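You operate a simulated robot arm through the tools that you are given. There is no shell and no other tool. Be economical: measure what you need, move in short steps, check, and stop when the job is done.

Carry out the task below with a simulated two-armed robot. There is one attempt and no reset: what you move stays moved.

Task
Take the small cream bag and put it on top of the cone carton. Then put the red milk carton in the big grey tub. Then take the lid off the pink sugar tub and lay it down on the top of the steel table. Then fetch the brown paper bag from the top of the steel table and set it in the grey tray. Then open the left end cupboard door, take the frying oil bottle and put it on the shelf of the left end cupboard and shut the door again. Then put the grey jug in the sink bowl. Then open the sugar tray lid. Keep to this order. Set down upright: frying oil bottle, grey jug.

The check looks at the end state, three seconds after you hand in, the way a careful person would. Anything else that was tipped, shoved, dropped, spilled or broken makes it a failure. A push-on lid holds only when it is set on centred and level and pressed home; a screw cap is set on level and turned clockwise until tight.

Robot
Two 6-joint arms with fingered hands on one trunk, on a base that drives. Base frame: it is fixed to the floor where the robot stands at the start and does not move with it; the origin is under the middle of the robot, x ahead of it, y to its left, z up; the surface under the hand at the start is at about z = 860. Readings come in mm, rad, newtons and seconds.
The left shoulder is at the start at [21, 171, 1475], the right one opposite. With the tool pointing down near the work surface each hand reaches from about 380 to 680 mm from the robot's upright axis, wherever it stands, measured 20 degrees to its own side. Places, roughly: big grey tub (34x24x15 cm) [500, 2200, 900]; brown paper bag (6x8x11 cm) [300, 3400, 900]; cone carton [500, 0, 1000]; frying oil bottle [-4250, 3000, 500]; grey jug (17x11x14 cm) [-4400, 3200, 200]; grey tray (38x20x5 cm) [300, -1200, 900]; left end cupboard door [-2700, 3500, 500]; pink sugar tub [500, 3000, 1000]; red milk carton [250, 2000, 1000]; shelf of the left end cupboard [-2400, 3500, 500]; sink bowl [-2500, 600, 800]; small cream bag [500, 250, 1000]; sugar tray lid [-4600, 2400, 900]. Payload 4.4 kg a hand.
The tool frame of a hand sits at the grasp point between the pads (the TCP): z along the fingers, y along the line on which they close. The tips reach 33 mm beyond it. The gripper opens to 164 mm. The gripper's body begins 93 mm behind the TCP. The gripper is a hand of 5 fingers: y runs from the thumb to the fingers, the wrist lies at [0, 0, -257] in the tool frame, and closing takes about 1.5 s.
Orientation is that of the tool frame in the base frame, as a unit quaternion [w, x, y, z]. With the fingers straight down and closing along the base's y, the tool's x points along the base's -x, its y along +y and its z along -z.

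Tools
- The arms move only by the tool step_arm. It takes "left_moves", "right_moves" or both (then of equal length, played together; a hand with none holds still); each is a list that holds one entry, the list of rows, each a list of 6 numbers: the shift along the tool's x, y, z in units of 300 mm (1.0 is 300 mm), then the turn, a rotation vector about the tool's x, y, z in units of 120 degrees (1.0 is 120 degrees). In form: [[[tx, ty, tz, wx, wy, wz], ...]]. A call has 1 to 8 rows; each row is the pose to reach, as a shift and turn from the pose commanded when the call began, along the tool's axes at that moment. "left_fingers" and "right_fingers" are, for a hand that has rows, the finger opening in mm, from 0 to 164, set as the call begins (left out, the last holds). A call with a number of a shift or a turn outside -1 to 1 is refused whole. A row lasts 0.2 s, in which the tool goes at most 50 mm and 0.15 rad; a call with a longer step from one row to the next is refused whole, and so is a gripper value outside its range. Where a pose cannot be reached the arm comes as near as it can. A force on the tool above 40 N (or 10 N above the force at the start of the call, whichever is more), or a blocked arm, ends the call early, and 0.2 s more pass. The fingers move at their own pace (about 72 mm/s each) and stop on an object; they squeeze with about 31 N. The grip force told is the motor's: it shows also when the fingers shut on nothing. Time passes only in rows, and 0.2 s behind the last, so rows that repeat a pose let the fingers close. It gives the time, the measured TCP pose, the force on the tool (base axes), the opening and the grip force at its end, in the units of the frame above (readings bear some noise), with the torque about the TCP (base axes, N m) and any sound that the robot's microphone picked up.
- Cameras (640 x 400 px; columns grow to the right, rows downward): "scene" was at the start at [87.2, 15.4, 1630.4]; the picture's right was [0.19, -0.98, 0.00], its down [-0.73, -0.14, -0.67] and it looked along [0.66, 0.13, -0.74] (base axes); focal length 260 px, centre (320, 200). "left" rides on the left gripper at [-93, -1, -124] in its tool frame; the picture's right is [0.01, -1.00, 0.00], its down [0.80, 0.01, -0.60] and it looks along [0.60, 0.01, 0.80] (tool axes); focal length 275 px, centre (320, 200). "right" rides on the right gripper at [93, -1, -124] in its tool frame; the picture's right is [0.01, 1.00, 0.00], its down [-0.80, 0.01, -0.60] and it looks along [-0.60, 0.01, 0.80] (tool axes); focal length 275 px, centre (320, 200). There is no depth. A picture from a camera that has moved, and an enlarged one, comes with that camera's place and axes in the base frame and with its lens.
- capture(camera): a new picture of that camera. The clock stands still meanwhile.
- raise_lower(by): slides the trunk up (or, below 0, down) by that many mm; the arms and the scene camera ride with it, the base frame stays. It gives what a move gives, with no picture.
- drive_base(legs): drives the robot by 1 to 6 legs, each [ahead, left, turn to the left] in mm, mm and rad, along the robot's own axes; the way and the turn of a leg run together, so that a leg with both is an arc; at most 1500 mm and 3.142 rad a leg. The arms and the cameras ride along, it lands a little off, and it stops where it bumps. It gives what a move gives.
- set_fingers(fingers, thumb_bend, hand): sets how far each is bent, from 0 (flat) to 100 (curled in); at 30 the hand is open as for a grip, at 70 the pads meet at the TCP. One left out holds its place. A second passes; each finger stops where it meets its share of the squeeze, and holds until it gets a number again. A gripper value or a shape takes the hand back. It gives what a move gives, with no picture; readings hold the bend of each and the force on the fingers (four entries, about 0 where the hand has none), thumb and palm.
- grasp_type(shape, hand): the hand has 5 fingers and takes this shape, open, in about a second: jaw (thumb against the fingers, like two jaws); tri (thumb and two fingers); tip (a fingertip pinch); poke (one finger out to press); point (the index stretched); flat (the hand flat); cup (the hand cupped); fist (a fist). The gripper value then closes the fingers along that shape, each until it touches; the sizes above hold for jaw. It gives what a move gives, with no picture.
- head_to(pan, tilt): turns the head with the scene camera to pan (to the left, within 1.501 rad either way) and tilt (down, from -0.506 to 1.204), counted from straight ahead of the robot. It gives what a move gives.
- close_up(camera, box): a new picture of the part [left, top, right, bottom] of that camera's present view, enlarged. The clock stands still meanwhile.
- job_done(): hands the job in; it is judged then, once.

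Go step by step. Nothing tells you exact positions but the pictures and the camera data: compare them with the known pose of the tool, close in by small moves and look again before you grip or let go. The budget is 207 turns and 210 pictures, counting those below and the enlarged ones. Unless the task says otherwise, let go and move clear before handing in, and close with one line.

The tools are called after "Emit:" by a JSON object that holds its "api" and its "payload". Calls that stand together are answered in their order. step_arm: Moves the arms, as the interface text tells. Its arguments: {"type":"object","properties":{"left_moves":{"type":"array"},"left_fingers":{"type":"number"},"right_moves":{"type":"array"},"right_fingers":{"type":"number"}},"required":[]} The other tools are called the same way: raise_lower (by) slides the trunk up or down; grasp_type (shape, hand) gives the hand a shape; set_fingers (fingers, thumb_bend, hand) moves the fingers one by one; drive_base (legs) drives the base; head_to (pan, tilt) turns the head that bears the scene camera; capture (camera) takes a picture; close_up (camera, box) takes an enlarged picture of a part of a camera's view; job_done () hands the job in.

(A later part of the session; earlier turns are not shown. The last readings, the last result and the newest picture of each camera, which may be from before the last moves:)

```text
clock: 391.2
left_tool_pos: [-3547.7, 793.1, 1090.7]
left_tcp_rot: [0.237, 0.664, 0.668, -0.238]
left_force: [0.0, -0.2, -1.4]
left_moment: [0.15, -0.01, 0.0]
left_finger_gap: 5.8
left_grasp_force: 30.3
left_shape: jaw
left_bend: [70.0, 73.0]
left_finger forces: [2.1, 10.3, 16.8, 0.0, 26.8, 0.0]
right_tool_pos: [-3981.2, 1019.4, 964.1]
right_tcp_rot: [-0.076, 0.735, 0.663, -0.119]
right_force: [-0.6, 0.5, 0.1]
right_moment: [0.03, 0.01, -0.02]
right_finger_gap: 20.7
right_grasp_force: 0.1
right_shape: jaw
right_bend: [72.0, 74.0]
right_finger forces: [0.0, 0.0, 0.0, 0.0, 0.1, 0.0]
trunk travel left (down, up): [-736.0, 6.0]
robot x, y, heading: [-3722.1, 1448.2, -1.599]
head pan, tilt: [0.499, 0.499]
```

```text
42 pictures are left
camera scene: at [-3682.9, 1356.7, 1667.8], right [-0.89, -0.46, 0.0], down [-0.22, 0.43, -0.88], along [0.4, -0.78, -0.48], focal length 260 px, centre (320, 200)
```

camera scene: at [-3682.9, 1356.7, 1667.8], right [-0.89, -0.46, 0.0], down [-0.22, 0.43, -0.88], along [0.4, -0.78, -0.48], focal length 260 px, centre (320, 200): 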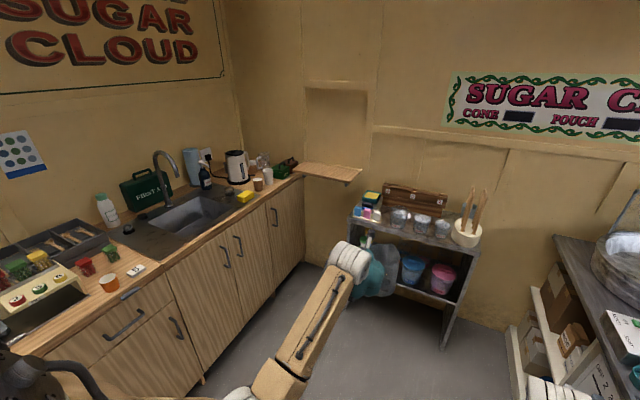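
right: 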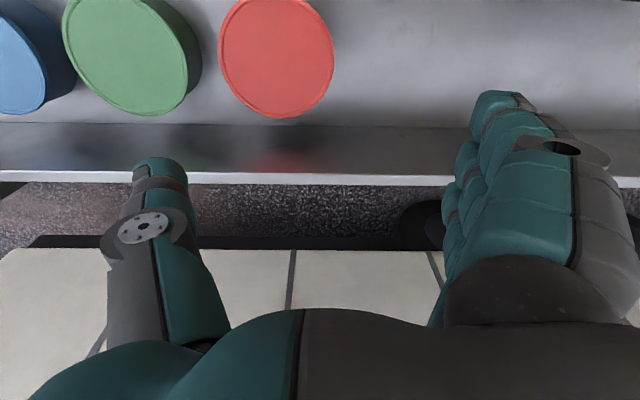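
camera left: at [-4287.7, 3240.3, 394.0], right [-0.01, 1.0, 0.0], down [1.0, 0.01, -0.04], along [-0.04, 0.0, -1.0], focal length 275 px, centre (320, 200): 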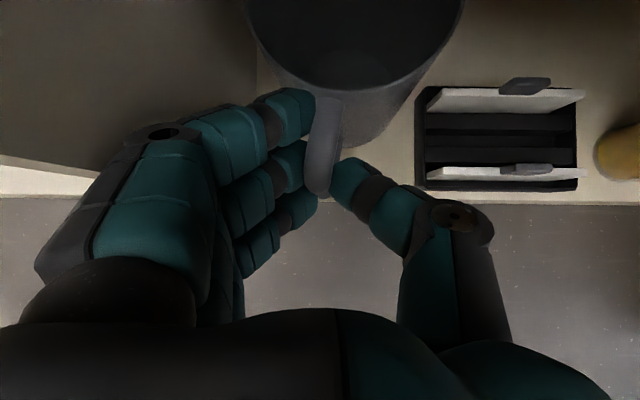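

The sink with tap is ahead-left at about [-2460, 590]. Turn to face it and move alongside.

Emit:
{"api": "drive_base", "payload": {"legs": [[0, 0, 1.598], [0, -990, 0]]}}

Emit:
{"api": "head_to", "payload": {"pan": 0.15, "tilt": 0.6}}

Emit:
{"api": "capture", "payload": {"camera": "scene"}}

```text
clock: 400.3
left_tool_pos: [-3062.3, 660.2, 1090.3]
left_tcp_rot: [0.336, -0.019, 0.942, 0.006]
left_force: [-0.6, -0.2, -1.0]
left_moment: [0.08, 0.14, 0.0]
left_finger_gap: 5.5
left_grasp_force: 31.2
left_shape: jaw
left_bend: [70.0, 73.0]
left_finger forces: [2.0, 12.0, 14.9, 0.0, 26.6, 0.1]
right_tool_pos: [-3272.8, 217.8, 965.1]
right_tcp_rot: [0.032, 0.032, 0.989, -0.138]
right_force: [0.4, -0.2, -0.4]
right_moment: [0.0, -0.01, 0.04]
right_finger_gap: 20.5
right_grasp_force: 0.1
right_shape: jaw
right_bend: [72.0, 74.0]
right_finger forces: [0.1, 0.1, 0.1, 0.1, 0.0, 0.0]
trunk travel left (down, up): [-736.0, 6.0]
robot x, y, heading: [-3706.6, 458.6, 0.009]
head pan, tilt: [0.499, 0.499]
```

```text
clock: 401.1
left_tool_pos: [-3062.9, 659.6, 1090.0]
left_tcp_rot: [0.336, -0.019, 0.942, 0.005]
left_force: [0.6, -0.8, -2.0]
left_moment: [0.0, 0.14, 0.04]
left_finger_gap: 5.3
left_grasp_force: 30.8
left_shape: jaw
left_bend: [70.0, 73.0]
left_finger forces: [1.9, 12.1, 14.8, 0.0, 26.5, 0.0]
right_tool_pos: [-3272.5, 218.5, 964.0]
right_tcp_rot: [0.033, 0.033, 0.989, -0.137]
right_force: [-0.2, 0.1, -0.4]
right_moment: [-0.02, 0.03, 0.0]
right_finger_gap: 20.6
right_grasp_force: 0.2
right_shape: jaw
right_bend: [72.0, 74.0]
right_finger forces: [0.0, 0.1, 0.0, 0.0, 0.0, 0.1]
trunk travel left (down, up): [-736.0, 6.0]
robot x, y, heading: [-3710.8, 461.1, 0.013]
head pan, tilt: [0.15, 0.6]
```

```text
41 pictures are left
camera scene: at [-3613.3, 474.3, 1658.8], right [0.16, -0.99, 0.0], down [-0.56, -0.09, -0.82], along [0.81, 0.13, -0.57], focal length 260 px, centre (320, 200)
```

scene: 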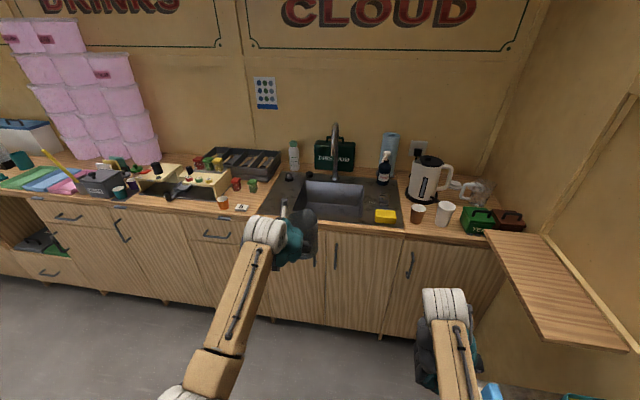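

Bowl spans about x -2650…-2365, y 430…730; tap at y≈576. I'll place the jug left of the tap. Drive forward and check.

Emit:
{"api": "drive_base", "payload": {"legs": [[420, 0, -0.01]]}}

Emit:
{"api": "capture", "payload": {"camera": "scene"}}

Emit:
{"api": "capture", "payload": {"camera": "left"}}

```text
clock: 403.7
left_tool_pos: [-2639.6, 657.7, 1090.4]
left_tcp_rot: [0.336, -0.014, 0.942, 0.003]
left_force: [1.0, 0.1, -1.0]
left_moment: [0.05, 0.16, -0.03]
left_finger_gap: 5.3
left_grasp_force: 31.1
left_shape: jaw
left_bend: [70.0, 73.0]
left_finger forces: [1.9, 12.1, 14.9, 0.0, 26.4, 0.0]
right_tool_pos: [-2853.5, 216.4, 964.1]
right_tcp_rot: [0.032, 0.038, 0.989, -0.137]
right_force: [0.4, -0.6, -0.2]
right_moment: [-0.01, 0.03, -0.01]
right_finger_gap: 20.3
right_grasp_force: 0.0
right_shape: jaw
right_bend: [72.0, 74.0]
right_finger forces: [0.0, 0.0, 0.1, 0.0, 0.0, 0.0]
trunk travel left (down, up): [-736.0, 6.0]
robot x, y, heading: [-3293.5, 463.6, 0.004]
head pan, tilt: [0.15, 0.6]
```

```text
40 pictures are left
camera scene: at [-3191.8, 476.5, 1658.7], right [0.15, -0.99, 0.0], down [-0.56, -0.09, -0.82], along [0.81, 0.13, -0.57], focal length 260 px, centre (320, 200)
```

scene: 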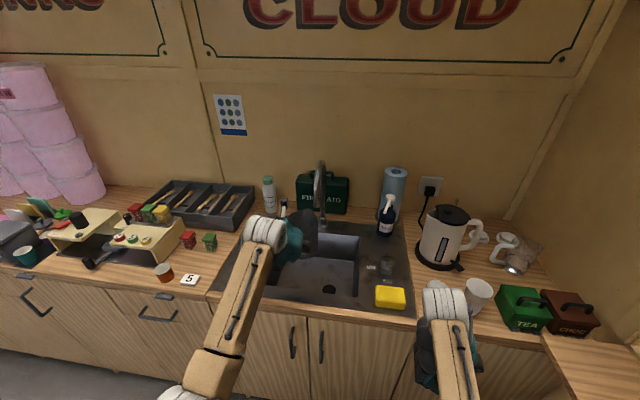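

```text
39 pictures are left
camera left: at [-2646.4, 655.6, 1244.0], right [0.02, -1.0, 0.0], down [-1.0, -0.02, -0.04], along [0.04, 0.01, -1.0], focal length 275 px, centre (320, 200)
```

left: 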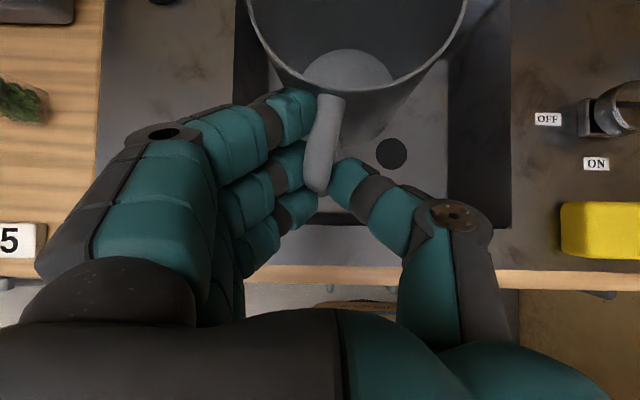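

I'll check the tap's reach before moving the jug past it.

Emit:
{"api": "close_up", "payload": {"camera": "scene", "box": [230, 140, 430, 320]}}

```text
2.22 times, centred on (330, 230) of scene
camera zoom: at [-3191.8, 476.5, 1658.7], right [0.15, -0.99, 0.0], down [-0.56, -0.09, -0.82], along [0.81, 0.13, -0.57], focal length 577 px, centre (298, 133)
```

zoom: 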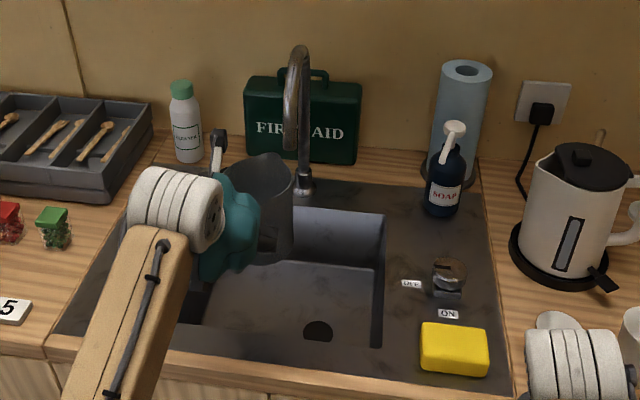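

The tap's spout tip is at about [-2430, 610, 1095]. I'll back up, turn slightly right, and come in right of it.

Emit:
{"api": "drive_base", "payload": {"legs": [[-50, 0, 0], [0, 0, -0.2], [86, 30, 0]]}}

Emit:
{"api": "capture", "payload": {"camera": "left"}}

Emit:
{"api": "close_up", "payload": {"camera": "scene", "box": [200, 120, 440, 300]}}

```text
clock: 406.1
left_tool_pos: [-2574.0, 541.1, 1088.4]
left_tcp_rot: [0.334, 0.078, 0.939, -0.03]
left_force: [-0.3, 0.2, -2.0]
left_moment: [0.03, 0.16, -0.03]
left_finger_gap: 5.6
left_grasp_force: 30.9
left_shape: jaw
left_bend: [70.0, 73.0]
left_finger forces: [2.0, 12.6, 15.0, 0.0, 26.5, 0.0]
right_tool_pos: [-2869.6, 150.3, 963.1]
right_tcp_rot: [0.018, 0.134, 0.981, -0.14]
right_force: [0.7, -0.1, 0.3]
right_moment: [-0.02, 0.02, -0.04]
right_finger_gap: 20.6
right_grasp_force: 0.1
right_shape: jaw
right_bend: [72.0, 74.0]
right_finger forces: [0.1, 0.1, 0.0, 0.1, 0.0, 0.0]
trunk travel left (down, up): [-736.0, 6.0]
robot x, y, heading: [-3248.1, 477.2, -0.191]
head pan, tilt: [0.15, 0.6]
```

```text
37 pictures are left
camera left: at [-2580.9, 540.0, 1243.6], right [-0.17, -0.98, 0.0], down [-0.98, 0.17, -0.04], along [0.04, 0.0, -1.0], focal length 275 px, centre (320, 200)
```

left: 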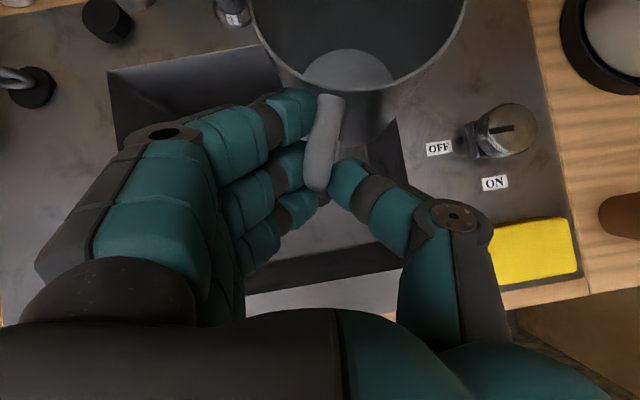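

```text
2.22 times, centred on (320, 210) of scene
camera zoom: at [-3150.7, 470.7, 1658.7], right [-0.04, -1.0, 0.0], down [-0.57, 0.02, -0.82], along [0.82, -0.04, -0.57], focal length 577 px, centre (320, 178)
```

zoom: 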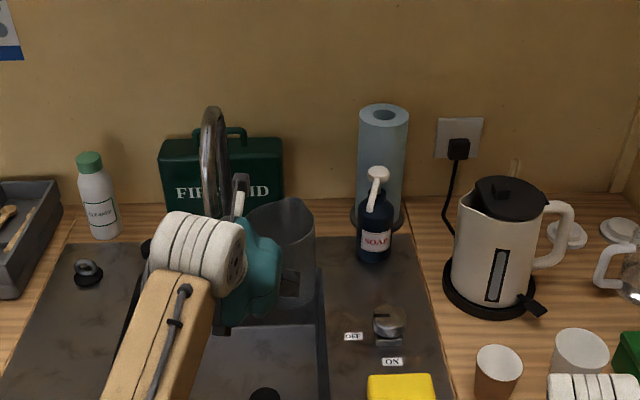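

Jug is over the bowl, right of the tap. Advance 22 mm more and lower by arm in stages.

Emit:
{"api": "drive_base", "payload": {"legs": [[22, 4, 0]]}}

Emit:
{"api": "step_arm", "payload": {"left_moves": [[[0.09, 0, 0.11, 0, 0, 0], [0.18, 0, 0.22, 0, 0, 0], [0.27, 0, 0.33, 0, 0, 0], [0.32, 0, 0.385, 0, 0, 0], [0.32, 0, 0.385, 0, 0, 0]]]}}

Emit:
{"api": "capture", "payload": {"camera": "left"}}

Emit:
{"api": "close_up", "payload": {"camera": "scene", "box": [200, 140, 440, 320]}}

```text
clock: 406.9
left_tool_pos: [-2553.3, 539.6, 1090.2]
left_tcp_rot: [0.334, 0.077, 0.939, -0.03]
left_force: [0.3, -0.6, -2.6]
left_moment: [0.09, 0.16, -0.05]
left_finger_gap: 5.5
left_grasp_force: 31.0
left_shape: jaw
left_bend: [70.0, 73.0]
left_finger forces: [1.9, 12.7, 14.8, 0.1, 26.4, 0.1]
right_tool_pos: [-2849.7, 149.7, 963.4]
right_tcp_rot: [0.018, 0.134, 0.981, -0.141]
right_force: [-0.7, 0.5, 0.3]
right_moment: [-0.02, 0.06, -0.01]
right_finger_gap: 20.6
right_grasp_force: 0.0
right_shape: jaw
right_bend: [72.0, 74.0]
right_finger forces: [0.1, 0.0, 0.0, 0.0, 0.0, 0.1]
trunk travel left (down, up): [-736.0, 6.0]
robot x, y, heading: [-3225.7, 474.6, -0.194]
head pan, tilt: [0.15, 0.6]
```

```text
clock: 408.1
left_tool_pos: [-2555.8, 540.6, 940.0]
left_tcp_rot: [0.334, 0.077, 0.939, -0.029]
left_force: [0.0, 0.4, -1.7]
left_moment: [0.06, 0.14, -0.02]
left_finger_gap: 5.7
left_grasp_force: 31.0
left_shape: jaw
left_bend: [70.0, 73.0]
left_finger forces: [1.8, 13.2, 14.7, 0.0, 26.4, 0.1]
right_tool_pos: [-2848.6, 150.4, 963.8]
right_tcp_rot: [0.019, 0.133, 0.981, -0.139]
right_force: [-0.1, -0.1, 1.1]
right_moment: [-0.01, -0.03, -0.02]
right_finger_gap: 20.6
right_grasp_force: 0.1
right_shape: jaw
right_bend: [72.0, 74.0]
right_finger forces: [0.1, 0.0, 0.1, 0.0, 0.0, 0.0]
trunk travel left (down, up): [-736.0, 6.0]
robot x, y, heading: [-3230.0, 476.4, -0.193]
head pan, tilt: [0.15, 0.6]
```

```text
35 pictures are left
camera left: at [-2561.8, 540.4, 1093.5], right [-0.17, -0.98, 0.0], down [-0.98, 0.17, -0.04], along [0.04, 0.0, -1.0], focal length 275 px, centre (320, 200)
```

left: 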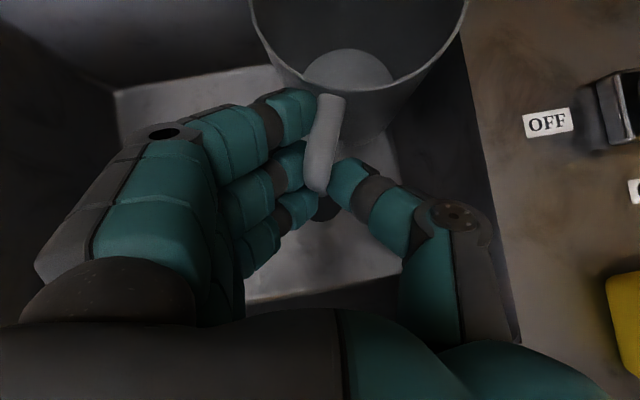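

```text
2.22 times, centred on (320, 230) of scene
camera zoom: at [-3130.7, 470.0, 1658.8], right [-0.04, -1.0, 0.0], down [-0.56, 0.02, -0.82], along [0.82, -0.04, -0.57], focal length 577 px, centre (320, 133)
```

zoom: 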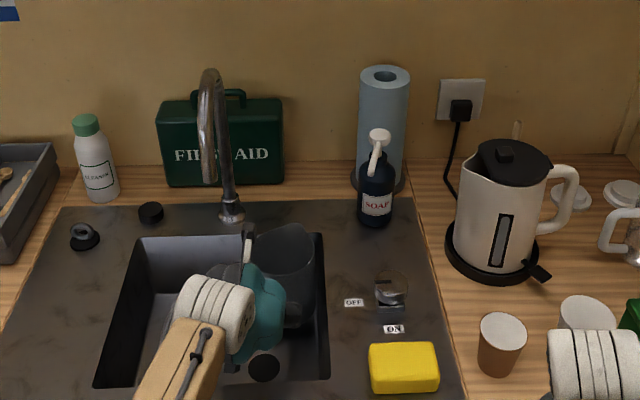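

Shift 18 mm left to centre away from the right wall, then lower toward the floor of the bowl.

Emit:
{"api": "drive_base", "payload": {"legs": [[-3, 18, 0]]}}

Emit:
{"api": "step_arm", "payload": {"left_moves": [[[0.05, 0, 0.06, 0, 0, 0], [0.075, 0, 0.09, 0, 0, 0], [0.075, 0, 0.09, 0, 0, 0]]]}}

Emit:
{"api": "step_arm", "payload": {"left_moves": [[[0.013, 0, 0.015, 0, 0, 0], [0.026, 0, 0.031, 0, 0, 0], [0.026, 0, 0.031, 0, 0, 0]]]}}

```text
clock: 408.8
left_tool_pos: [-2552.9, 558.6, 939.1]
left_tcp_rot: [0.334, 0.078, 0.939, -0.03]
left_force: [0.8, -0.1, -1.4]
left_moment: [0.04, 0.17, -0.02]
left_finger_gap: 5.4
left_grasp_force: 30.6
left_shape: jaw
left_bend: [70.0, 73.0]
left_finger forces: [1.8, 13.4, 14.6, 0.0, 26.3, 0.0]
right_tool_pos: [-2848.8, 168.7, 964.3]
right_tcp_rot: [0.016, 0.134, 0.981, -0.141]
right_force: [0.3, -0.8, 1.2]
right_moment: [0.02, 0.0, 0.0]
right_finger_gap: 20.6
right_grasp_force: 0.0
right_shape: jaw
right_bend: [72.0, 74.0]
right_finger forces: [0.0, 0.0, 0.0, 0.1, 0.1, 0.1]
trunk travel left (down, up): [-736.0, 6.0]
robot x, y, heading: [-3227.7, 491.4, -0.19]
head pan, tilt: [0.15, 0.6]
```

```text
clock: 409.6
left_tool_pos: [-2552.8, 558.3, 904.8]
left_tcp_rot: [0.335, 0.077, 0.939, -0.028]
left_force: [-0.6, 0.2, -2.4]
left_moment: [0.03, 0.15, -0.01]
left_finger_gap: 5.3
left_grasp_force: 30.7
left_shape: jaw
left_bend: [70.0, 73.0]
left_finger forces: [1.7, 13.5, 14.6, 0.0, 26.3, 0.0]
right_tool_pos: [-2849.6, 167.6, 962.7]
right_tcp_rot: [0.017, 0.135, 0.981, -0.141]
right_force: [-0.2, -0.2, 0.3]
right_moment: [0.02, 0.02, -0.03]
right_finger_gap: 20.4
right_grasp_force: 0.1
right_shape: jaw
right_bend: [72.0, 74.0]
right_finger forces: [0.1, 0.0, 0.0, 0.0, 0.0, 0.0]
trunk travel left (down, up): [-736.0, 6.0]
robot x, y, heading: [-3227.8, 492.8, -0.189]
head pan, tilt: [0.15, 0.6]
```

```text
clock: 410.4
left_tool_pos: [-2554.2, 558.0, 892.6]
left_tcp_rot: [0.335, 0.076, 0.939, -0.029]
left_force: [-1.1, -0.2, 2.0]
left_moment: [0.09, 0.02, -0.03]
left_finger_gap: 5.2
left_grasp_force: 31.2
left_shape: jaw
left_bend: [70.0, 73.0]
left_finger forces: [1.7, 12.4, 13.5, 0.1, 26.6, 0.0]
right_tool_pos: [-2849.6, 168.4, 964.1]
right_tcp_rot: [0.018, 0.134, 0.981, -0.141]
right_force: [0.1, -0.5, 0.2]
right_moment: [-0.02, -0.01, -0.02]
right_finger_gap: 20.5
right_grasp_force: 0.1
right_shape: jaw
right_bend: [72.0, 74.0]
right_finger forces: [0.0, 0.1, 0.1, 0.1, 0.0, 0.0]
trunk travel left (down, up): [-736.0, 6.0]
robot x, y, heading: [-3227.8, 494.8, -0.195]
head pan, tilt: [0.15, 0.6]
```

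Contact with the bowl floor. Settle 3 mm more, then release.

Emit:
{"api": "step_arm", "payload": {"left_moves": [[[0.006, 0, 0.008, 0, 0, 0], [0.006, 0, 0.008, 0, 0, 0]]]}}

Emit:
{"api": "step_arm", "payload": {"left_moves": [[[0, 0, 0, 0, 0, 0], [0, 0, 0, 0, 0, 0], [0, 0, 0, 0, 0, 0]]], "left_fingers": 44}}

Emit:
{"api": "capture", "payload": {"camera": "left"}}

```text
clock: 411.0
left_tool_pos: [-2555.5, 558.1, 892.0]
left_tcp_rot: [0.336, 0.077, 0.938, -0.03]
left_force: [-1.7, -0.1, 3.7]
left_moment: [0.07, -0.07, 0.0]
left_finger_gap: 5.6
left_grasp_force: 31.2
left_shape: jaw
left_bend: [70.0, 73.0]
left_finger forces: [1.6, 11.2, 12.7, 0.1, 27.4, 0.0]
right_tool_pos: [-2848.7, 167.6, 964.8]
right_tcp_rot: [0.019, 0.134, 0.981, -0.141]
right_force: [-0.9, 0.5, -0.1]
right_moment: [0.01, -0.01, -0.01]
right_finger_gap: 20.5
right_grasp_force: 0.1
right_shape: jaw
right_bend: [72.0, 74.0]
right_finger forces: [0.1, 0.0, 0.0, 0.0, 0.0, 0.0]
trunk travel left (down, up): [-736.0, 6.0]
robot x, y, heading: [-3230.2, 494.2, -0.195]
head pan, tilt: [0.15, 0.6]
```

```text
clock: 411.8
left_tool_pos: [-2553.1, 558.6, 890.3]
left_tcp_rot: [0.335, 0.077, 0.939, -0.029]
left_force: [-0.2, 0.2, 0.4]
left_moment: [0.01, 0.01, -0.02]
left_finger_gap: 43.3
left_grasp_force: 0.0
left_shape: jaw
left_bend: [73.0, 76.0]
left_finger forces: [0.1, 0.0, 0.0, 0.1, 0.1, 0.0]
right_tool_pos: [-2848.1, 169.1, 963.2]
right_tcp_rot: [0.018, 0.135, 0.981, -0.141]
right_force: [0.1, -0.8, 0.0]
right_moment: [0.02, 0.01, -0.01]
right_finger_gap: 19.9
right_grasp_force: 0.1
right_shape: jaw
right_bend: [72.0, 74.0]
right_finger forces: [0.1, 0.0, 0.0, 0.0, 0.0, 0.0]
trunk travel left (down, up): [-736.0, 6.0]
robot x, y, heading: [-3227.7, 492.3, -0.191]
head pan, tilt: [0.15, 0.6]
```

```text
33 pictures are left
camera left: at [-2561.5, 558.6, 1044.4], right [-0.17, -0.98, 0.0], down [-0.98, 0.17, -0.04], along [0.04, 0.0, -1.0], focal length 275 px, centre (320, 200)
```

left: 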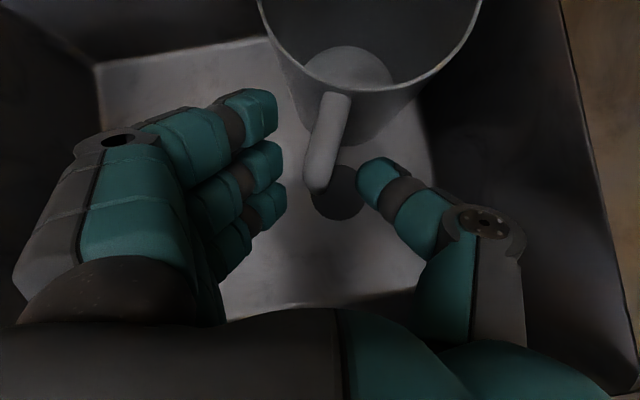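

Released; the jug stands. Retreat along the hand axis and up.

Emit:
{"api": "step_arm", "payload": {"left_moves": [[[0, 0, -0.12, 0, 0, 0], [0, 0, -0.25, 0, 0, 0], [-0.08, 0, -0.36, 0, 0, 0], [-0.18, 0, -0.48, 0, 0, 0], [-0.28, 0, -0.6, 0, 0, 0], [-0.38, 0, -0.7, 0, 0, 0]]]}}

Emit:
{"api": "drive_base", "payload": {"legs": [[-300, 0, 0]]}}

Emit:
{"api": "capture", "payload": {"camera": "scene"}}

```text
clock: 413.2
left_tool_pos: [-2598.2, 566.5, 1125.0]
left_tcp_rot: [0.334, 0.076, 0.939, -0.028]
left_force: [-0.1, -0.2, 0.4]
left_moment: [0.03, 0.01, 0.03]
left_finger_gap: 43.2
left_grasp_force: 0.1
left_shape: jaw
left_bend: [73.0, 76.0]
left_finger forces: [0.0, 0.1, 0.0, 0.0, 0.1, 0.0]
right_tool_pos: [-2848.5, 169.9, 964.1]
right_tcp_rot: [0.017, 0.133, 0.981, -0.141]
right_force: [-1.1, 0.1, -1.0]
right_moment: [-0.01, 0.0, 0.01]
right_finger_gap: 20.6
right_grasp_force: 0.0
right_shape: jaw
right_bend: [72.0, 74.0]
right_finger forces: [0.0, 0.1, 0.0, 0.0, 0.0, 0.1]
trunk travel left (down, up): [-736.0, 6.0]
robot x, y, heading: [-3229.7, 492.0, -0.197]
head pan, tilt: [0.15, 0.6]
```

```text
clock: 415.3
left_tool_pos: [-2893.6, 622.9, 1125.4]
left_tcp_rot: [0.335, 0.078, 0.938, -0.029]
left_force: [-0.5, 0.8, 0.7]
left_moment: [0.01, 0.0, -0.01]
left_finger_gap: 43.3
left_grasp_force: 0.1
left_shape: jaw
left_bend: [73.0, 76.0]
left_finger forces: [0.0, 0.0, 0.0, 0.0, 0.1, 0.1]
right_tool_pos: [-3144.6, 225.8, 964.5]
right_tcp_rot: [0.017, 0.135, 0.981, -0.141]
right_force: [0.6, -0.6, -0.4]
right_moment: [0.01, -0.01, -0.02]
right_finger_gap: 20.6
right_grasp_force: 0.1
right_shape: jaw
right_bend: [72.0, 74.0]
right_finger forces: [0.0, 0.0, 0.0, 0.1, 0.0, 0.1]
trunk travel left (down, up): [-736.0, 6.0]
robot x, y, heading: [-3520.7, 551.9, -0.195]
head pan, tilt: [0.15, 0.6]
```

```text
32 pictures are left
camera scene: at [-3426.2, 546.3, 1658.9], right [-0.04, -1.0, 0.0], down [-0.56, 0.03, -0.83], along [0.82, -0.04, -0.56], focal length 260 px, centre (320, 200)
```

scene: 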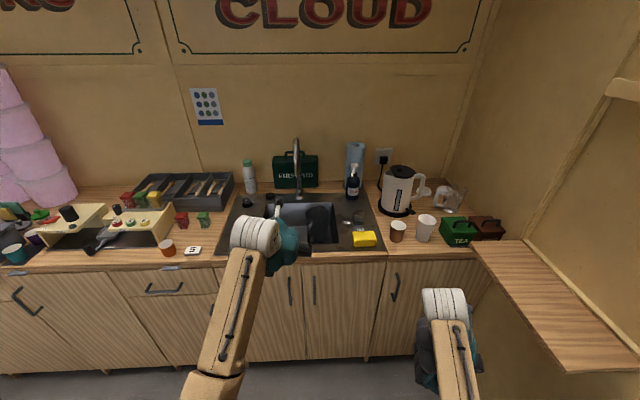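

The jug stands upright in the bowl. Last task: the sugar tray lid. Turn around, drive to it, and bring the left hand to point straight down.

Emit:
{"api": "drive_base", "payload": {"legs": [[0, 0, 1.67], [0, 0, 1.666], [0, -1050, 0], [0, -1040, 0]]}}

Emit:
{"api": "step_arm", "payload": {"left_moves": [[[0.05, 0, 0.0, 0, 0.066, 0], [0.1, 0, 0.0, 0, 0.133, 0], [0.12, 0, 0.0, 0, 0.2, 0], [0.12, 0, 0, 0, 0.266, 0], [0.12, 0, 0, 0, 0.333, 0]]]}}

Emit:
{"api": "step_arm", "payload": {"left_moves": [[[0, 0, 0, 0, 0, 0.07], [0, 0, 0, 0, 0, 0.14], [0, 0, 0, 0, 0, 0.21], [0, 0, 0, 0, 0, 0.28], [0, 0, 0, 0, 0, 0.35], [0, 0, 0, 0, 0, 0.42], [0, 0, 0, 0, 0, 0.49], [0, 0, 0, 0, 0, 0.56]]]}}

Emit:
{"api": "step_arm", "payload": {"left_moves": [[[0, 0, 0, 0, 0, 0.065], [0, 0, 0, 0, 0, 0.13], [0, 0, 0, 0, 0, 0.19]]]}}

Emit:
{"api": "head_to", "payload": {"pan": 0.25, "tilt": 0.7}}

Emit:
{"api": "capture", "payload": {"camera": "scene"}}

```text
clock: 433.9
left_tool_pos: [-4236.6, 2409.4, 1125.1]
left_tcp_rot: [0.014, 0.941, 0.044, -0.335]
left_force: [0.6, 0.6, 0.6]
left_moment: [-0.04, -0.01, 0.03]
left_finger_gap: 43.4
left_grasp_force: 0.1
left_shape: jaw
left_bend: [73.0, 76.0]
left_finger forces: [0.0, 0.1, 0.1, 0.1, 0.1, 0.0]
right_tool_pos: [-4095.2, 2858.5, 963.6]
right_tcp_rot: [-0.136, 0.99, -0.007, -0.035]
right_force: [-0.5, 0.7, 1.1]
right_moment: [-0.04, 0.02, 0.05]
right_finger_gap: 20.3
right_grasp_force: 0.0
right_shape: jaw
right_bend: [72.0, 74.0]
right_finger forces: [0.1, 0.0, 0.0, 0.0, 0.0, 0.1]
trunk travel left (down, up): [-736.0, 6.0]
robot x, y, heading: [-3646.7, 2638.6, -3.079]
head pan, tilt: [0.15, 0.6]
```

```text
clock: 435.1
left_tool_pos: [-4221.3, 2411.8, 1090.0]
left_tcp_rot: [-0.002, 0.999, 0.047, 0.008]
left_force: [0.4, -0.1, -0.3]
left_moment: [0.0, -0.06, -0.03]
left_finger_gap: 43.3
left_grasp_force: 0.1
left_shape: jaw
left_bend: [73.0, 76.0]
left_finger forces: [0.0, 0.1, 0.0, 0.0, 0.1, 0.0]
left hand out of reach, approached as far as the arm can: row 5
right_tool_pos: [-4097.3, 2856.9, 963.8]
right_tcp_rot: [-0.137, 0.99, -0.006, -0.035]
right_force: [-0.2, -0.5, -1.0]
right_moment: [0.02, -0.03, 0.02]
right_finger_gap: 20.5
right_grasp_force: 0.1
right_shape: jaw
right_bend: [72.0, 74.0]
right_finger forces: [0.0, 0.1, 0.0, 0.2, 0.0, 0.0]
trunk travel left (down, up): [-736.0, 6.0]
robot x, y, heading: [-3645.0, 2640.4, -3.08]
head pan, tilt: [0.15, 0.6]
```

```text
clock: 436.9
left_tool_pos: [-4219.8, 2411.4, 1090.4]
left_tcp_rot: [-0.005, 0.857, -0.516, 0.004]
left_force: [0.4, 0.3, -0.2]
left_moment: [-0.03, -0.02, 0.01]
left_finger_gap: 43.4
left_grasp_force: 0.1
left_shape: jaw
left_bend: [73.0, 76.0]
left_finger forces: [0.0, 0.0, 0.1, 0.0, 0.0, 0.0]
right_tool_pos: [-4095.7, 2857.6, 964.6]
right_tcp_rot: [-0.137, 0.99, -0.007, -0.036]
right_force: [0.3, -1.2, 0.3]
right_moment: [-0.01, -0.02, 0.01]
right_finger_gap: 20.6
right_grasp_force: 0.1
right_shape: jaw
right_bend: [72.0, 74.0]
right_finger forces: [0.0, 0.0, 0.1, 0.0, 0.0, 0.1]
trunk travel left (down, up): [-736.0, 6.0]
robot x, y, heading: [-3643.1, 2635.1, -3.074]
head pan, tilt: [0.15, 0.6]
```

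```text
clock: 437.7
left_tool_pos: [-4219.9, 2411.8, 1090.6]
left_tcp_rot: [-0.007, 0.738, -0.674, 0.002]
left_force: [-0.1, 0.4, 0.7]
left_moment: [0.0, 0.02, 0.0]
left_finger_gap: 43.2
left_grasp_force: 0.1
left_shape: jaw
left_bend: [73.0, 76.0]
left_finger forces: [0.0, 0.0, 0.0, 0.1, 0.0, 0.0]
right_tool_pos: [-4095.1, 2857.5, 965.3]
right_tcp_rot: [-0.137, 0.99, -0.006, -0.036]
right_force: [0.5, -0.1, 0.1]
right_moment: [0.01, 0.01, -0.01]
right_finger_gap: 20.8
right_grasp_force: 0.1
right_shape: jaw
right_bend: [72.0, 74.0]
right_finger forces: [0.0, 0.1, 0.0, 0.0, 0.0, 0.0]
trunk travel left (down, up): [-736.0, 6.0]
robot x, y, heading: [-3646.8, 2640.4, -3.071]
head pan, tilt: [0.15, 0.6]
```

```text
clock: 438.3
left_tool_pos: [-4221.2, 2411.1, 1090.2]
left_tcp_rot: [-0.005, 0.74, -0.673, 0.003]
left_force: [0.0, -1.2, 0.3]
left_moment: [0.0, 0.01, 0.0]
left_finger_gap: 43.5
left_grasp_force: 0.0
left_shape: jaw
left_bend: [73.0, 76.0]
left_finger forces: [0.1, 0.1, 0.0, 0.0, 0.0, 0.1]
right_tool_pos: [-4095.0, 2858.5, 963.3]
right_tcp_rot: [-0.137, 0.99, -0.007, -0.036]
right_force: [0.1, -0.2, -0.8]
right_moment: [-0.01, 0.02, -0.02]
right_finger_gap: 20.4
right_grasp_force: 0.0
right_shape: jaw
right_bend: [72.0, 74.0]
right_finger forces: [0.0, 0.0, 0.0, 0.0, 0.0, 0.0]
trunk travel left (down, up): [-736.0, 6.0]
robot x, y, heading: [-3646.0, 2644.5, -3.077]
head pan, tilt: [0.25, 0.7]
```

```text
31 pictures are left
camera scene: at [-3737.8, 2613.3, 1650.2], right [-0.31, 0.95, 0.0], down [0.61, 0.2, -0.76], along [-0.73, -0.24, -0.64], focal length 260 px, centre (320, 200)
```

scene: 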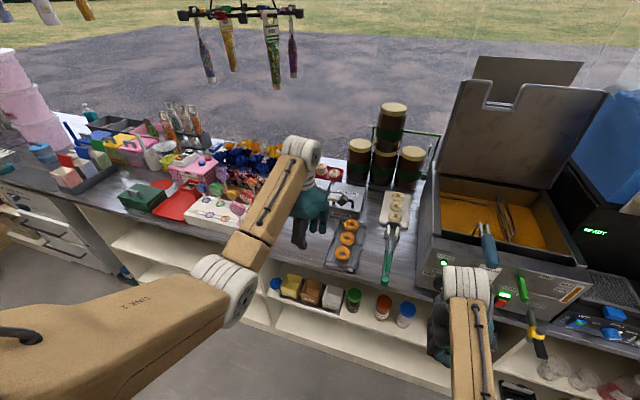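

The right hand would hit the fryer if I went straight in. I'll shift left and turn the base ~38° right so the left hand leads and the right stays back.

Emit:
{"api": "drive_base", "payload": {"legs": [[0, 320, 0], [0, 0, -0.675]]}}

Emit:
{"api": "step_arm", "payload": {"left_moves": [[[0, 0, 0, 0, 0, -0.07], [0, 0, 0, 0, 0, -0.14], [0, 0, 0, 0, 0, -0.21], [0, 0, 0, 0, 0, -0.28]]]}}

Emit:
{"api": "head_to", "payload": {"pan": 0.6, "tilt": 0.75}}

Emit:
{"api": "capture", "payload": {"camera": "scene"}}

Emit:
{"api": "capture", "payload": {"camera": "left"}}

```text
clock: 442.3
left_tool_pos: [-4217.2, 2495.1, 1091.3]
left_tcp_rot: [0.004, -0.479, 0.878, -0.005]
left_force: [0.0, 0.3, -0.1]
left_moment: [-0.02, -0.02, -0.01]
left_finger_gap: 43.4
left_grasp_force: 0.0
left_shape: jaw
left_bend: [73.0, 76.0]
left_finger forces: [0.0, 0.0, 0.0, 0.0, 0.1, 0.0]
right_tool_pos: [-3843.3, 2767.8, 964.9]
right_tcp_rot: [-0.141, 0.934, -0.329, 0.01]
right_force: [0.3, -0.3, -0.2]
right_moment: [-0.01, -0.02, -0.01]
right_finger_gap: 20.3
right_grasp_force: 0.1
right_shape: jaw
right_bend: [72.0, 74.0]
right_finger forces: [0.1, 0.0, 0.1, 0.1, 0.0, 0.0]
trunk travel left (down, up): [-736.0, 6.0]
robot x, y, heading: [-3626.8, 2318.0, 2.54]
head pan, tilt: [0.25, 0.7]
```

```text
clock: 443.3
left_tool_pos: [-4218.1, 2495.6, 1090.7]
left_tcp_rot: [-0.003, 0.712, -0.702, 0.006]
left_force: [-0.8, 0.0, 0.0]
left_moment: [0.02, 0.0, 0.01]
left_finger_gap: 43.3
left_grasp_force: 0.0
left_shape: jaw
left_bend: [73.0, 76.0]
left_finger forces: [0.0, 0.0, 0.0, 0.0, 0.0, 0.1]
right_tool_pos: [-3842.9, 2768.6, 964.0]
right_tcp_rot: [-0.142, 0.933, -0.329, 0.01]
right_force: [-0.8, 0.0, -0.3]
right_moment: [-0.01, 0.0, 0.0]
right_finger_gap: 20.5
right_grasp_force: 0.1
right_shape: jaw
right_bend: [72.0, 74.0]
right_finger forces: [0.1, 0.0, 0.1, 0.0, 0.0, 0.1]
trunk travel left (down, up): [-736.0, 6.0]
robot x, y, heading: [-3623.3, 2322.2, 2.542]
head pan, tilt: [0.25, 0.7]
```

```text
clock: 444.1
left_tool_pos: [-4218.4, 2495.0, 1090.2]
left_tcp_rot: [-0.003, 0.711, -0.703, 0.006]
left_force: [0.0, 0.5, -0.3]
left_moment: [0.0, 0.0, 0.0]
left_finger_gap: 43.5
left_grasp_force: 0.0
left_shape: jaw
left_bend: [73.0, 76.0]
left_finger forces: [0.0, 0.1, 0.0, 0.0, 0.0, 0.0]
right_tool_pos: [-3843.4, 2768.0, 964.5]
right_tcp_rot: [-0.141, 0.933, -0.33, 0.011]
right_force: [-0.3, 0.1, 0.7]
right_moment: [-0.01, -0.04, 0.05]
right_finger_gap: 20.4
right_grasp_force: 0.1
right_shape: jaw
right_bend: [72.0, 74.0]
right_finger forces: [0.0, 0.0, 0.0, 0.0, 0.0, 0.0]
trunk travel left (down, up): [-736.0, 6.0]
robot x, y, heading: [-3627.0, 2320.8, 2.539]
head pan, tilt: [0.6, 0.75]
```

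```text
30 pictures are left
camera scene: at [-3717.1, 2325.7, 1645.9], right [0.0, 1.0, 0.0], down [0.68, 0.0, -0.73], along [-0.73, 0.0, -0.68], focal length 260 px, centre (320, 200)
```

scene: 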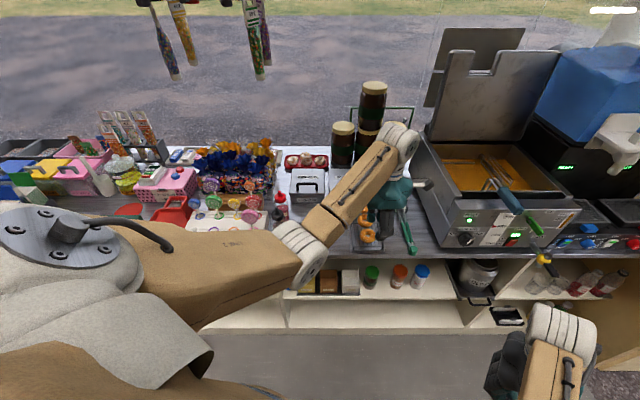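

```text
29 pictures are left
camera left: at [-4220.2, 2587.5, 1213.7], right [1.0, 0.0, 0.01], down [-0.01, -0.8, 0.6], along [0.01, -0.6, -0.8], focal length 275 px, centre (320, 200)
```

left: 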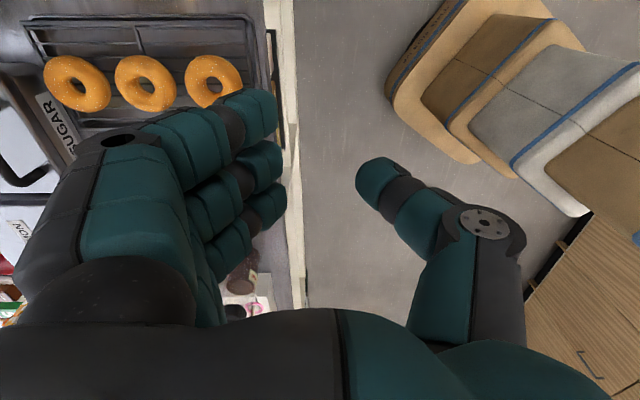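

Emit:
{"api": "close_up", "payload": {"camera": "scene", "box": [260, 130, 420, 250]}}

```text
3.33 times, centred on (340, 190) of scene
camera zoom: at [-3717.1, 2325.7, 1645.9], right [0.0, 1.0, 0.0], down [0.68, 0.0, -0.73], along [-0.73, 0.0, -0.68], focal length 865 px, centre (253, 233)
```

zoom: 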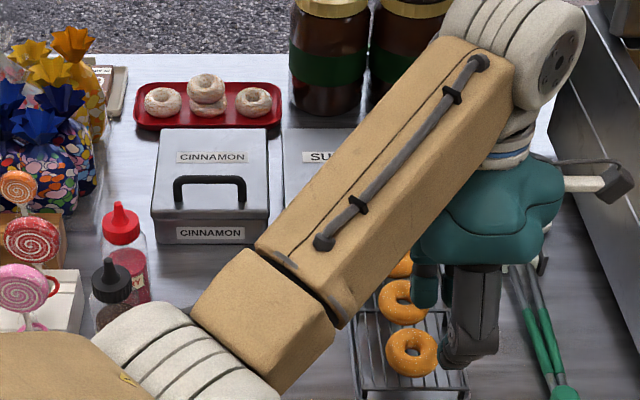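

The sugar tray front is at about x -4555, its handle bar (along y) at about [-4578, 2445, 935], hinge at the back ~x -4747. I'll hook the bar with a stretched index finger: turn further right, point the hand toward -x and use the point shape.

Emit:
{"api": "drive_base", "payload": {"legs": [[-85, 124, 0], [0, 0, -0.27]]}}

Emit:
{"api": "step_arm", "payload": {"left_moves": [[[0, 0, 0, 0, 0, -0.07], [0, 0, 0, 0, 0, -0.14], [0, 0, 0, 0, 0, -0.21], [0, 0, 0, 0, 0, -0.28], [0, 0, 0, 0, 0, -0.35], [0, 0, 0, 0, 0, -0.42], [0, 0, 0, 0, 0, -0.49], [0, 0, 0, 0, 0, -0.56]]]}}

Emit:
{"api": "step_arm", "payload": {"left_moves": [[[0, 0, 0, 0, 0, -0.07], [0, 0, 0, 0, 0, -0.14], [0, 0, 0, 0, 0, -0.21], [0, 0, 0, 0, 0, -0.28], [0, 0, 0, 0, 0, -0.319]]]}}

Emit:
{"api": "step_arm", "payload": {"left_moves": [[[0, 0, 0, 0, -0.068, 0], [0, 0, 0, 0, -0.136, 0], [0, 0, 0, 0, -0.204, 0], [0, 0, 0, 0, -0.272, 0], [0, 0, 0, 0, -0.34, 0], [0, 0, 0, 0, -0.408, 0], [0, 0, 0, 0, -0.476, 0], [0, 0, 0, 0, -0.5, 0]]]}}

Emit:
{"api": "grasp_type", "payload": {"shape": "point", "hand": "left"}}

Emit:
{"api": "head_to", "payload": {"pan": 0.7, "tilt": 0.75}}

Emit:
{"api": "capture", "payload": {"camera": "left"}}

Emit:
{"api": "capture", "payload": {"camera": "scene"}}

```text
clock: 446.4
left_tool_pos: [-4149.4, 2498.7, 1090.3]
left_tcp_rot: [0.002, -0.61, 0.792, -0.006]
left_force: [0.2, 0.3, 0.3]
left_moment: [-0.01, -0.02, -0.01]
left_finger_gap: 43.4
left_grasp_force: 0.1
left_shape: jaw
left_bend: [73.0, 76.0]
left_finger forces: [0.0, 0.0, 0.1, 0.1, 0.0, 0.0]
right_tool_pos: [-3714.2, 2659.8, 964.8]
right_tcp_rot: [-0.138, 0.88, -0.454, 0.029]
right_force: [-0.2, -0.3, -0.2]
right_moment: [-0.03, 0.03, 0.0]
right_finger_gap: 20.1
right_grasp_force: 0.0
right_shape: jaw
right_bend: [72.0, 74.0]
right_finger forces: [0.1, 0.0, 0.0, 0.0, 0.0, 0.1]
trunk travel left (down, up): [-736.0, 6.0]
robot x, y, heading: [-3627.2, 2167.7, 2.268]
head pan, tilt: [0.6, 0.75]
```

```text
clock: 448.2
left_tool_pos: [-4149.3, 2497.5, 1089.4]
left_tcp_rot: [0.002, 0.947, -0.322, 0.007]
left_force: [0.3, 0.2, -0.7]
left_moment: [0.0, 0.03, -0.03]
left_finger_gap: 43.2
left_grasp_force: 0.0
left_shape: jaw
left_bend: [73.0, 76.0]
left_finger forces: [0.0, 0.0, 0.1, 0.0, 0.0, 0.1]
right_tool_pos: [-3714.3, 2660.0, 963.2]
right_tcp_rot: [-0.139, 0.88, -0.454, 0.031]
right_force: [0.7, -0.2, 0.1]
right_moment: [0.04, 0.01, 0.0]
right_finger_gap: 20.9
right_grasp_force: 0.0
right_shape: jaw
right_bend: [72.0, 74.0]
right_finger forces: [0.0, 0.0, 0.0, 0.1, 0.0, 0.0]
trunk travel left (down, up): [-736.0, 6.0]
robot x, y, heading: [-3629.0, 2167.0, 2.268]
head pan, tilt: [0.6, 0.75]
```

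```text
clock: 449.4
left_tool_pos: [-4150.5, 2496.7, 1090.4]
left_tcp_rot: [0.003, 1.0, 0.007, 0.005]
left_force: [0.2, -0.9, -0.1]
left_moment: [0.01, 0.0, -0.01]
left_finger_gap: 43.4
left_grasp_force: 0.0
left_shape: jaw
left_bend: [73.0, 76.0]
left_finger forces: [0.0, 0.0, 0.0, 0.0, 0.1, 0.1]
right_tool_pos: [-3714.7, 2659.4, 963.4]
right_tcp_rot: [-0.138, 0.88, -0.454, 0.03]
right_force: [0.5, 0.6, -0.1]
right_moment: [0.01, 0.0, -0.01]
right_finger_gap: 20.7
right_grasp_force: 0.1
right_shape: jaw
right_bend: [72.0, 74.0]
right_finger forces: [0.0, 0.0, 0.0, 0.0, 0.0, 0.0]
trunk travel left (down, up): [-736.0, 6.0]
robot x, y, heading: [-3622.7, 2169.7, 2.268]
head pan, tilt: [0.6, 0.75]
```

```text
clock: 450.7
left_tool_pos: [-4244.2, 2447.5, 1125.0]
left_tcp_rot: [0.048, 0.892, 0.022, -0.449]
left_force: [0.5, -0.1, 0.2]
left_moment: [-0.01, -0.03, 0.0]
left_finger_gap: 43.8
left_grasp_force: 0.0
left_shape: jaw
left_bend: [73.0, 76.0]
left_finger forces: [0.0, 0.1, 0.0, 0.1, 0.0, 0.1]
right_tool_pos: [-3714.9, 2660.0, 964.5]
right_tcp_rot: [-0.138, 0.881, -0.452, 0.029]
right_force: [-0.1, -0.2, -0.7]
right_moment: [-0.03, 0.03, -0.02]
right_finger_gap: 20.5
right_grasp_force: 0.0
right_shape: jaw
right_bend: [72.0, 74.0]
right_finger forces: [0.0, 0.0, 0.0, 0.1, 0.0, 0.0]
trunk travel left (down, up): [-736.0, 6.0]
robot x, y, heading: [-3623.1, 2167.6, 2.267]
head pan, tilt: [0.6, 0.75]
stopped in row 6 (left hand): the arm was blocked; the commanded pose is now the measured one
```

```text
clock: 451.6
left_tool_pos: [-4242.7, 2447.5, 1122.6]
left_tcp_rot: [0.049, 0.892, 0.023, -0.448]
left_force: [-1.2, -0.8, 0.2]
left_moment: [0.03, 0.04, -0.01]
left_finger_gap: 156.3
left_grasp_force: 0.0
left_shape: point
left_bend: [70.0, 41.0]
left_finger forces: [0.0, 0.1, 0.1, 0.0, 0.0, 0.0]
right_tool_pos: [-3714.4, 2660.0, 965.2]
right_tcp_rot: [-0.138, 0.88, -0.453, 0.03]
right_force: [-1.0, 0.2, 0.0]
right_moment: [0.02, 0.02, 0.01]
right_finger_gap: 20.6
right_grasp_force: 0.1
right_shape: jaw
right_bend: [72.0, 74.0]
right_finger forces: [0.1, 0.0, 0.0, 0.1, 0.0, 0.0]
trunk travel left (down, up): [-736.0, 6.0]
robot x, y, heading: [-3626.3, 2169.4, 2.27]
head pan, tilt: [0.6, 0.75]
```

```text
clock: 452.3
left_tool_pos: [-4243.7, 2448.1, 1123.9]
left_tcp_rot: [0.049, 0.892, 0.023, -0.448]
left_force: [-0.1, -0.7, -0.5]
left_moment: [0.03, -0.01, -0.02]
left_finger_gap: 156.5
left_grasp_force: 0.2
left_shape: point
left_bend: [70.0, 40.0]
left_finger forces: [0.0, 0.1, 0.0, 0.0, 0.0, 0.0]
right_tool_pos: [-3715.4, 2660.1, 964.3]
right_tcp_rot: [-0.138, 0.88, -0.453, 0.029]
right_force: [-0.8, -0.6, 0.2]
right_moment: [-0.01, 0.0, -0.03]
right_finger_gap: 20.4
right_grasp_force: 0.0
right_shape: jaw
right_bend: [72.0, 74.0]
right_finger forces: [0.0, 0.0, 0.0, 0.1, 0.0, 0.0]
trunk travel left (down, up): [-736.0, 6.0]
robot x, y, heading: [-3625.5, 2167.6, 2.267]
head pan, tilt: [0.7, 0.75]
```

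```text
27 pictures are left
camera left: at [-4200.6, 2462.2, 1271.2], right [-0.08, 0.99, -0.08], down [0.96, 0.05, -0.29], along [-0.28, -0.1, -0.96], focal length 275 px, centre (320, 200)
```

left: 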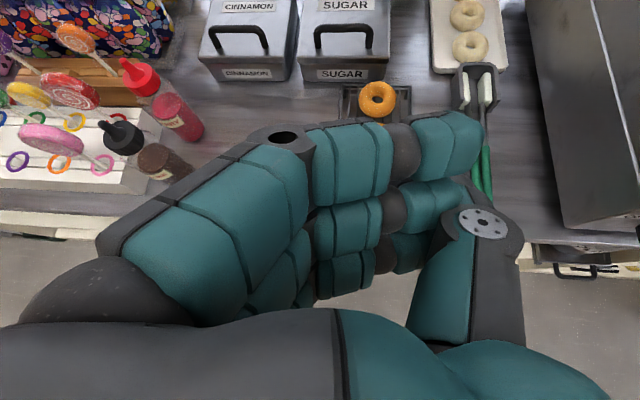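

```text
26 pictures are left
camera scene: at [-3714.6, 2191.1, 1645.9], right [0.17, 0.98, 0.0], down [0.67, -0.12, -0.73], along [-0.72, 0.13, -0.68], focal length 260 px, centre (320, 200)
```

scene: 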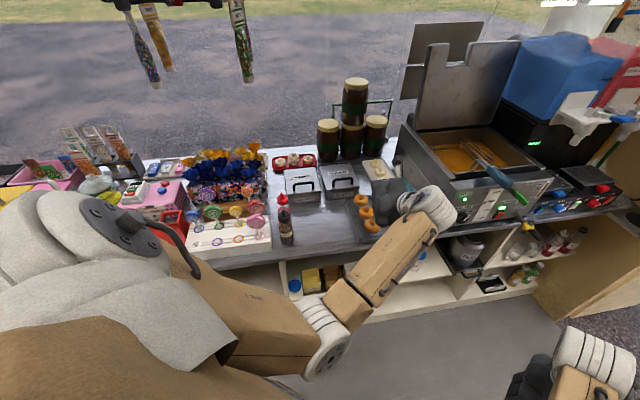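

The "point" shape curls toward the thumb; I'll try "poke" to see if one finger extends forward.

Emit:
{"api": "grasp_type", "payload": {"shape": "poke", "hand": "left"}}

Emit:
{"api": "capture", "payload": {"camera": "left"}}

```text
clock: 453.2
left_tool_pos: [-4243.3, 2447.6, 1123.6]
left_tcp_rot: [0.048, 0.893, 0.022, -0.447]
left_force: [0.9, 0.1, 0.1]
left_moment: [0.03, -0.01, -0.01]
left_finger_gap: 0.0
left_grasp_force: 0.1
left_shape: poke
left_bend: [100.0, 62.0]
left_finger forces: [0.1, 0.0, 0.0, 0.0, 0.0, 0.0]
right_tool_pos: [-3715.0, 2659.9, 964.8]
right_tcp_rot: [-0.138, 0.88, -0.453, 0.029]
right_force: [-0.4, 0.0, 0.3]
right_moment: [0.0, -0.01, 0.0]
right_finger_gap: 20.5
right_grasp_force: 0.1
right_shape: jaw
right_bend: [72.0, 74.0]
right_finger forces: [0.0, 0.0, 0.0, 0.1, 0.0, 0.1]
trunk travel left (down, up): [-736.0, 6.0]
robot x, y, heading: [-3626.8, 2168.9, 2.266]
head pan, tilt: [0.7, 0.75]
```

```text
25 pictures are left
camera left: at [-4200.5, 2462.3, 1271.1], right [-0.08, 0.99, -0.08], down [0.96, 0.05, -0.29], along [-0.28, -0.1, -0.96], focal length 275 px, centre (320, 200)
```

left: 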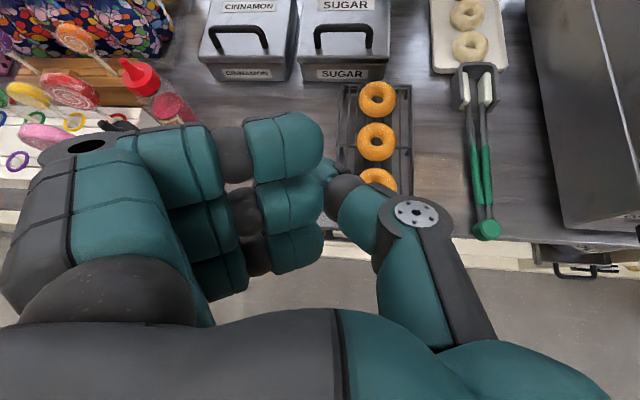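

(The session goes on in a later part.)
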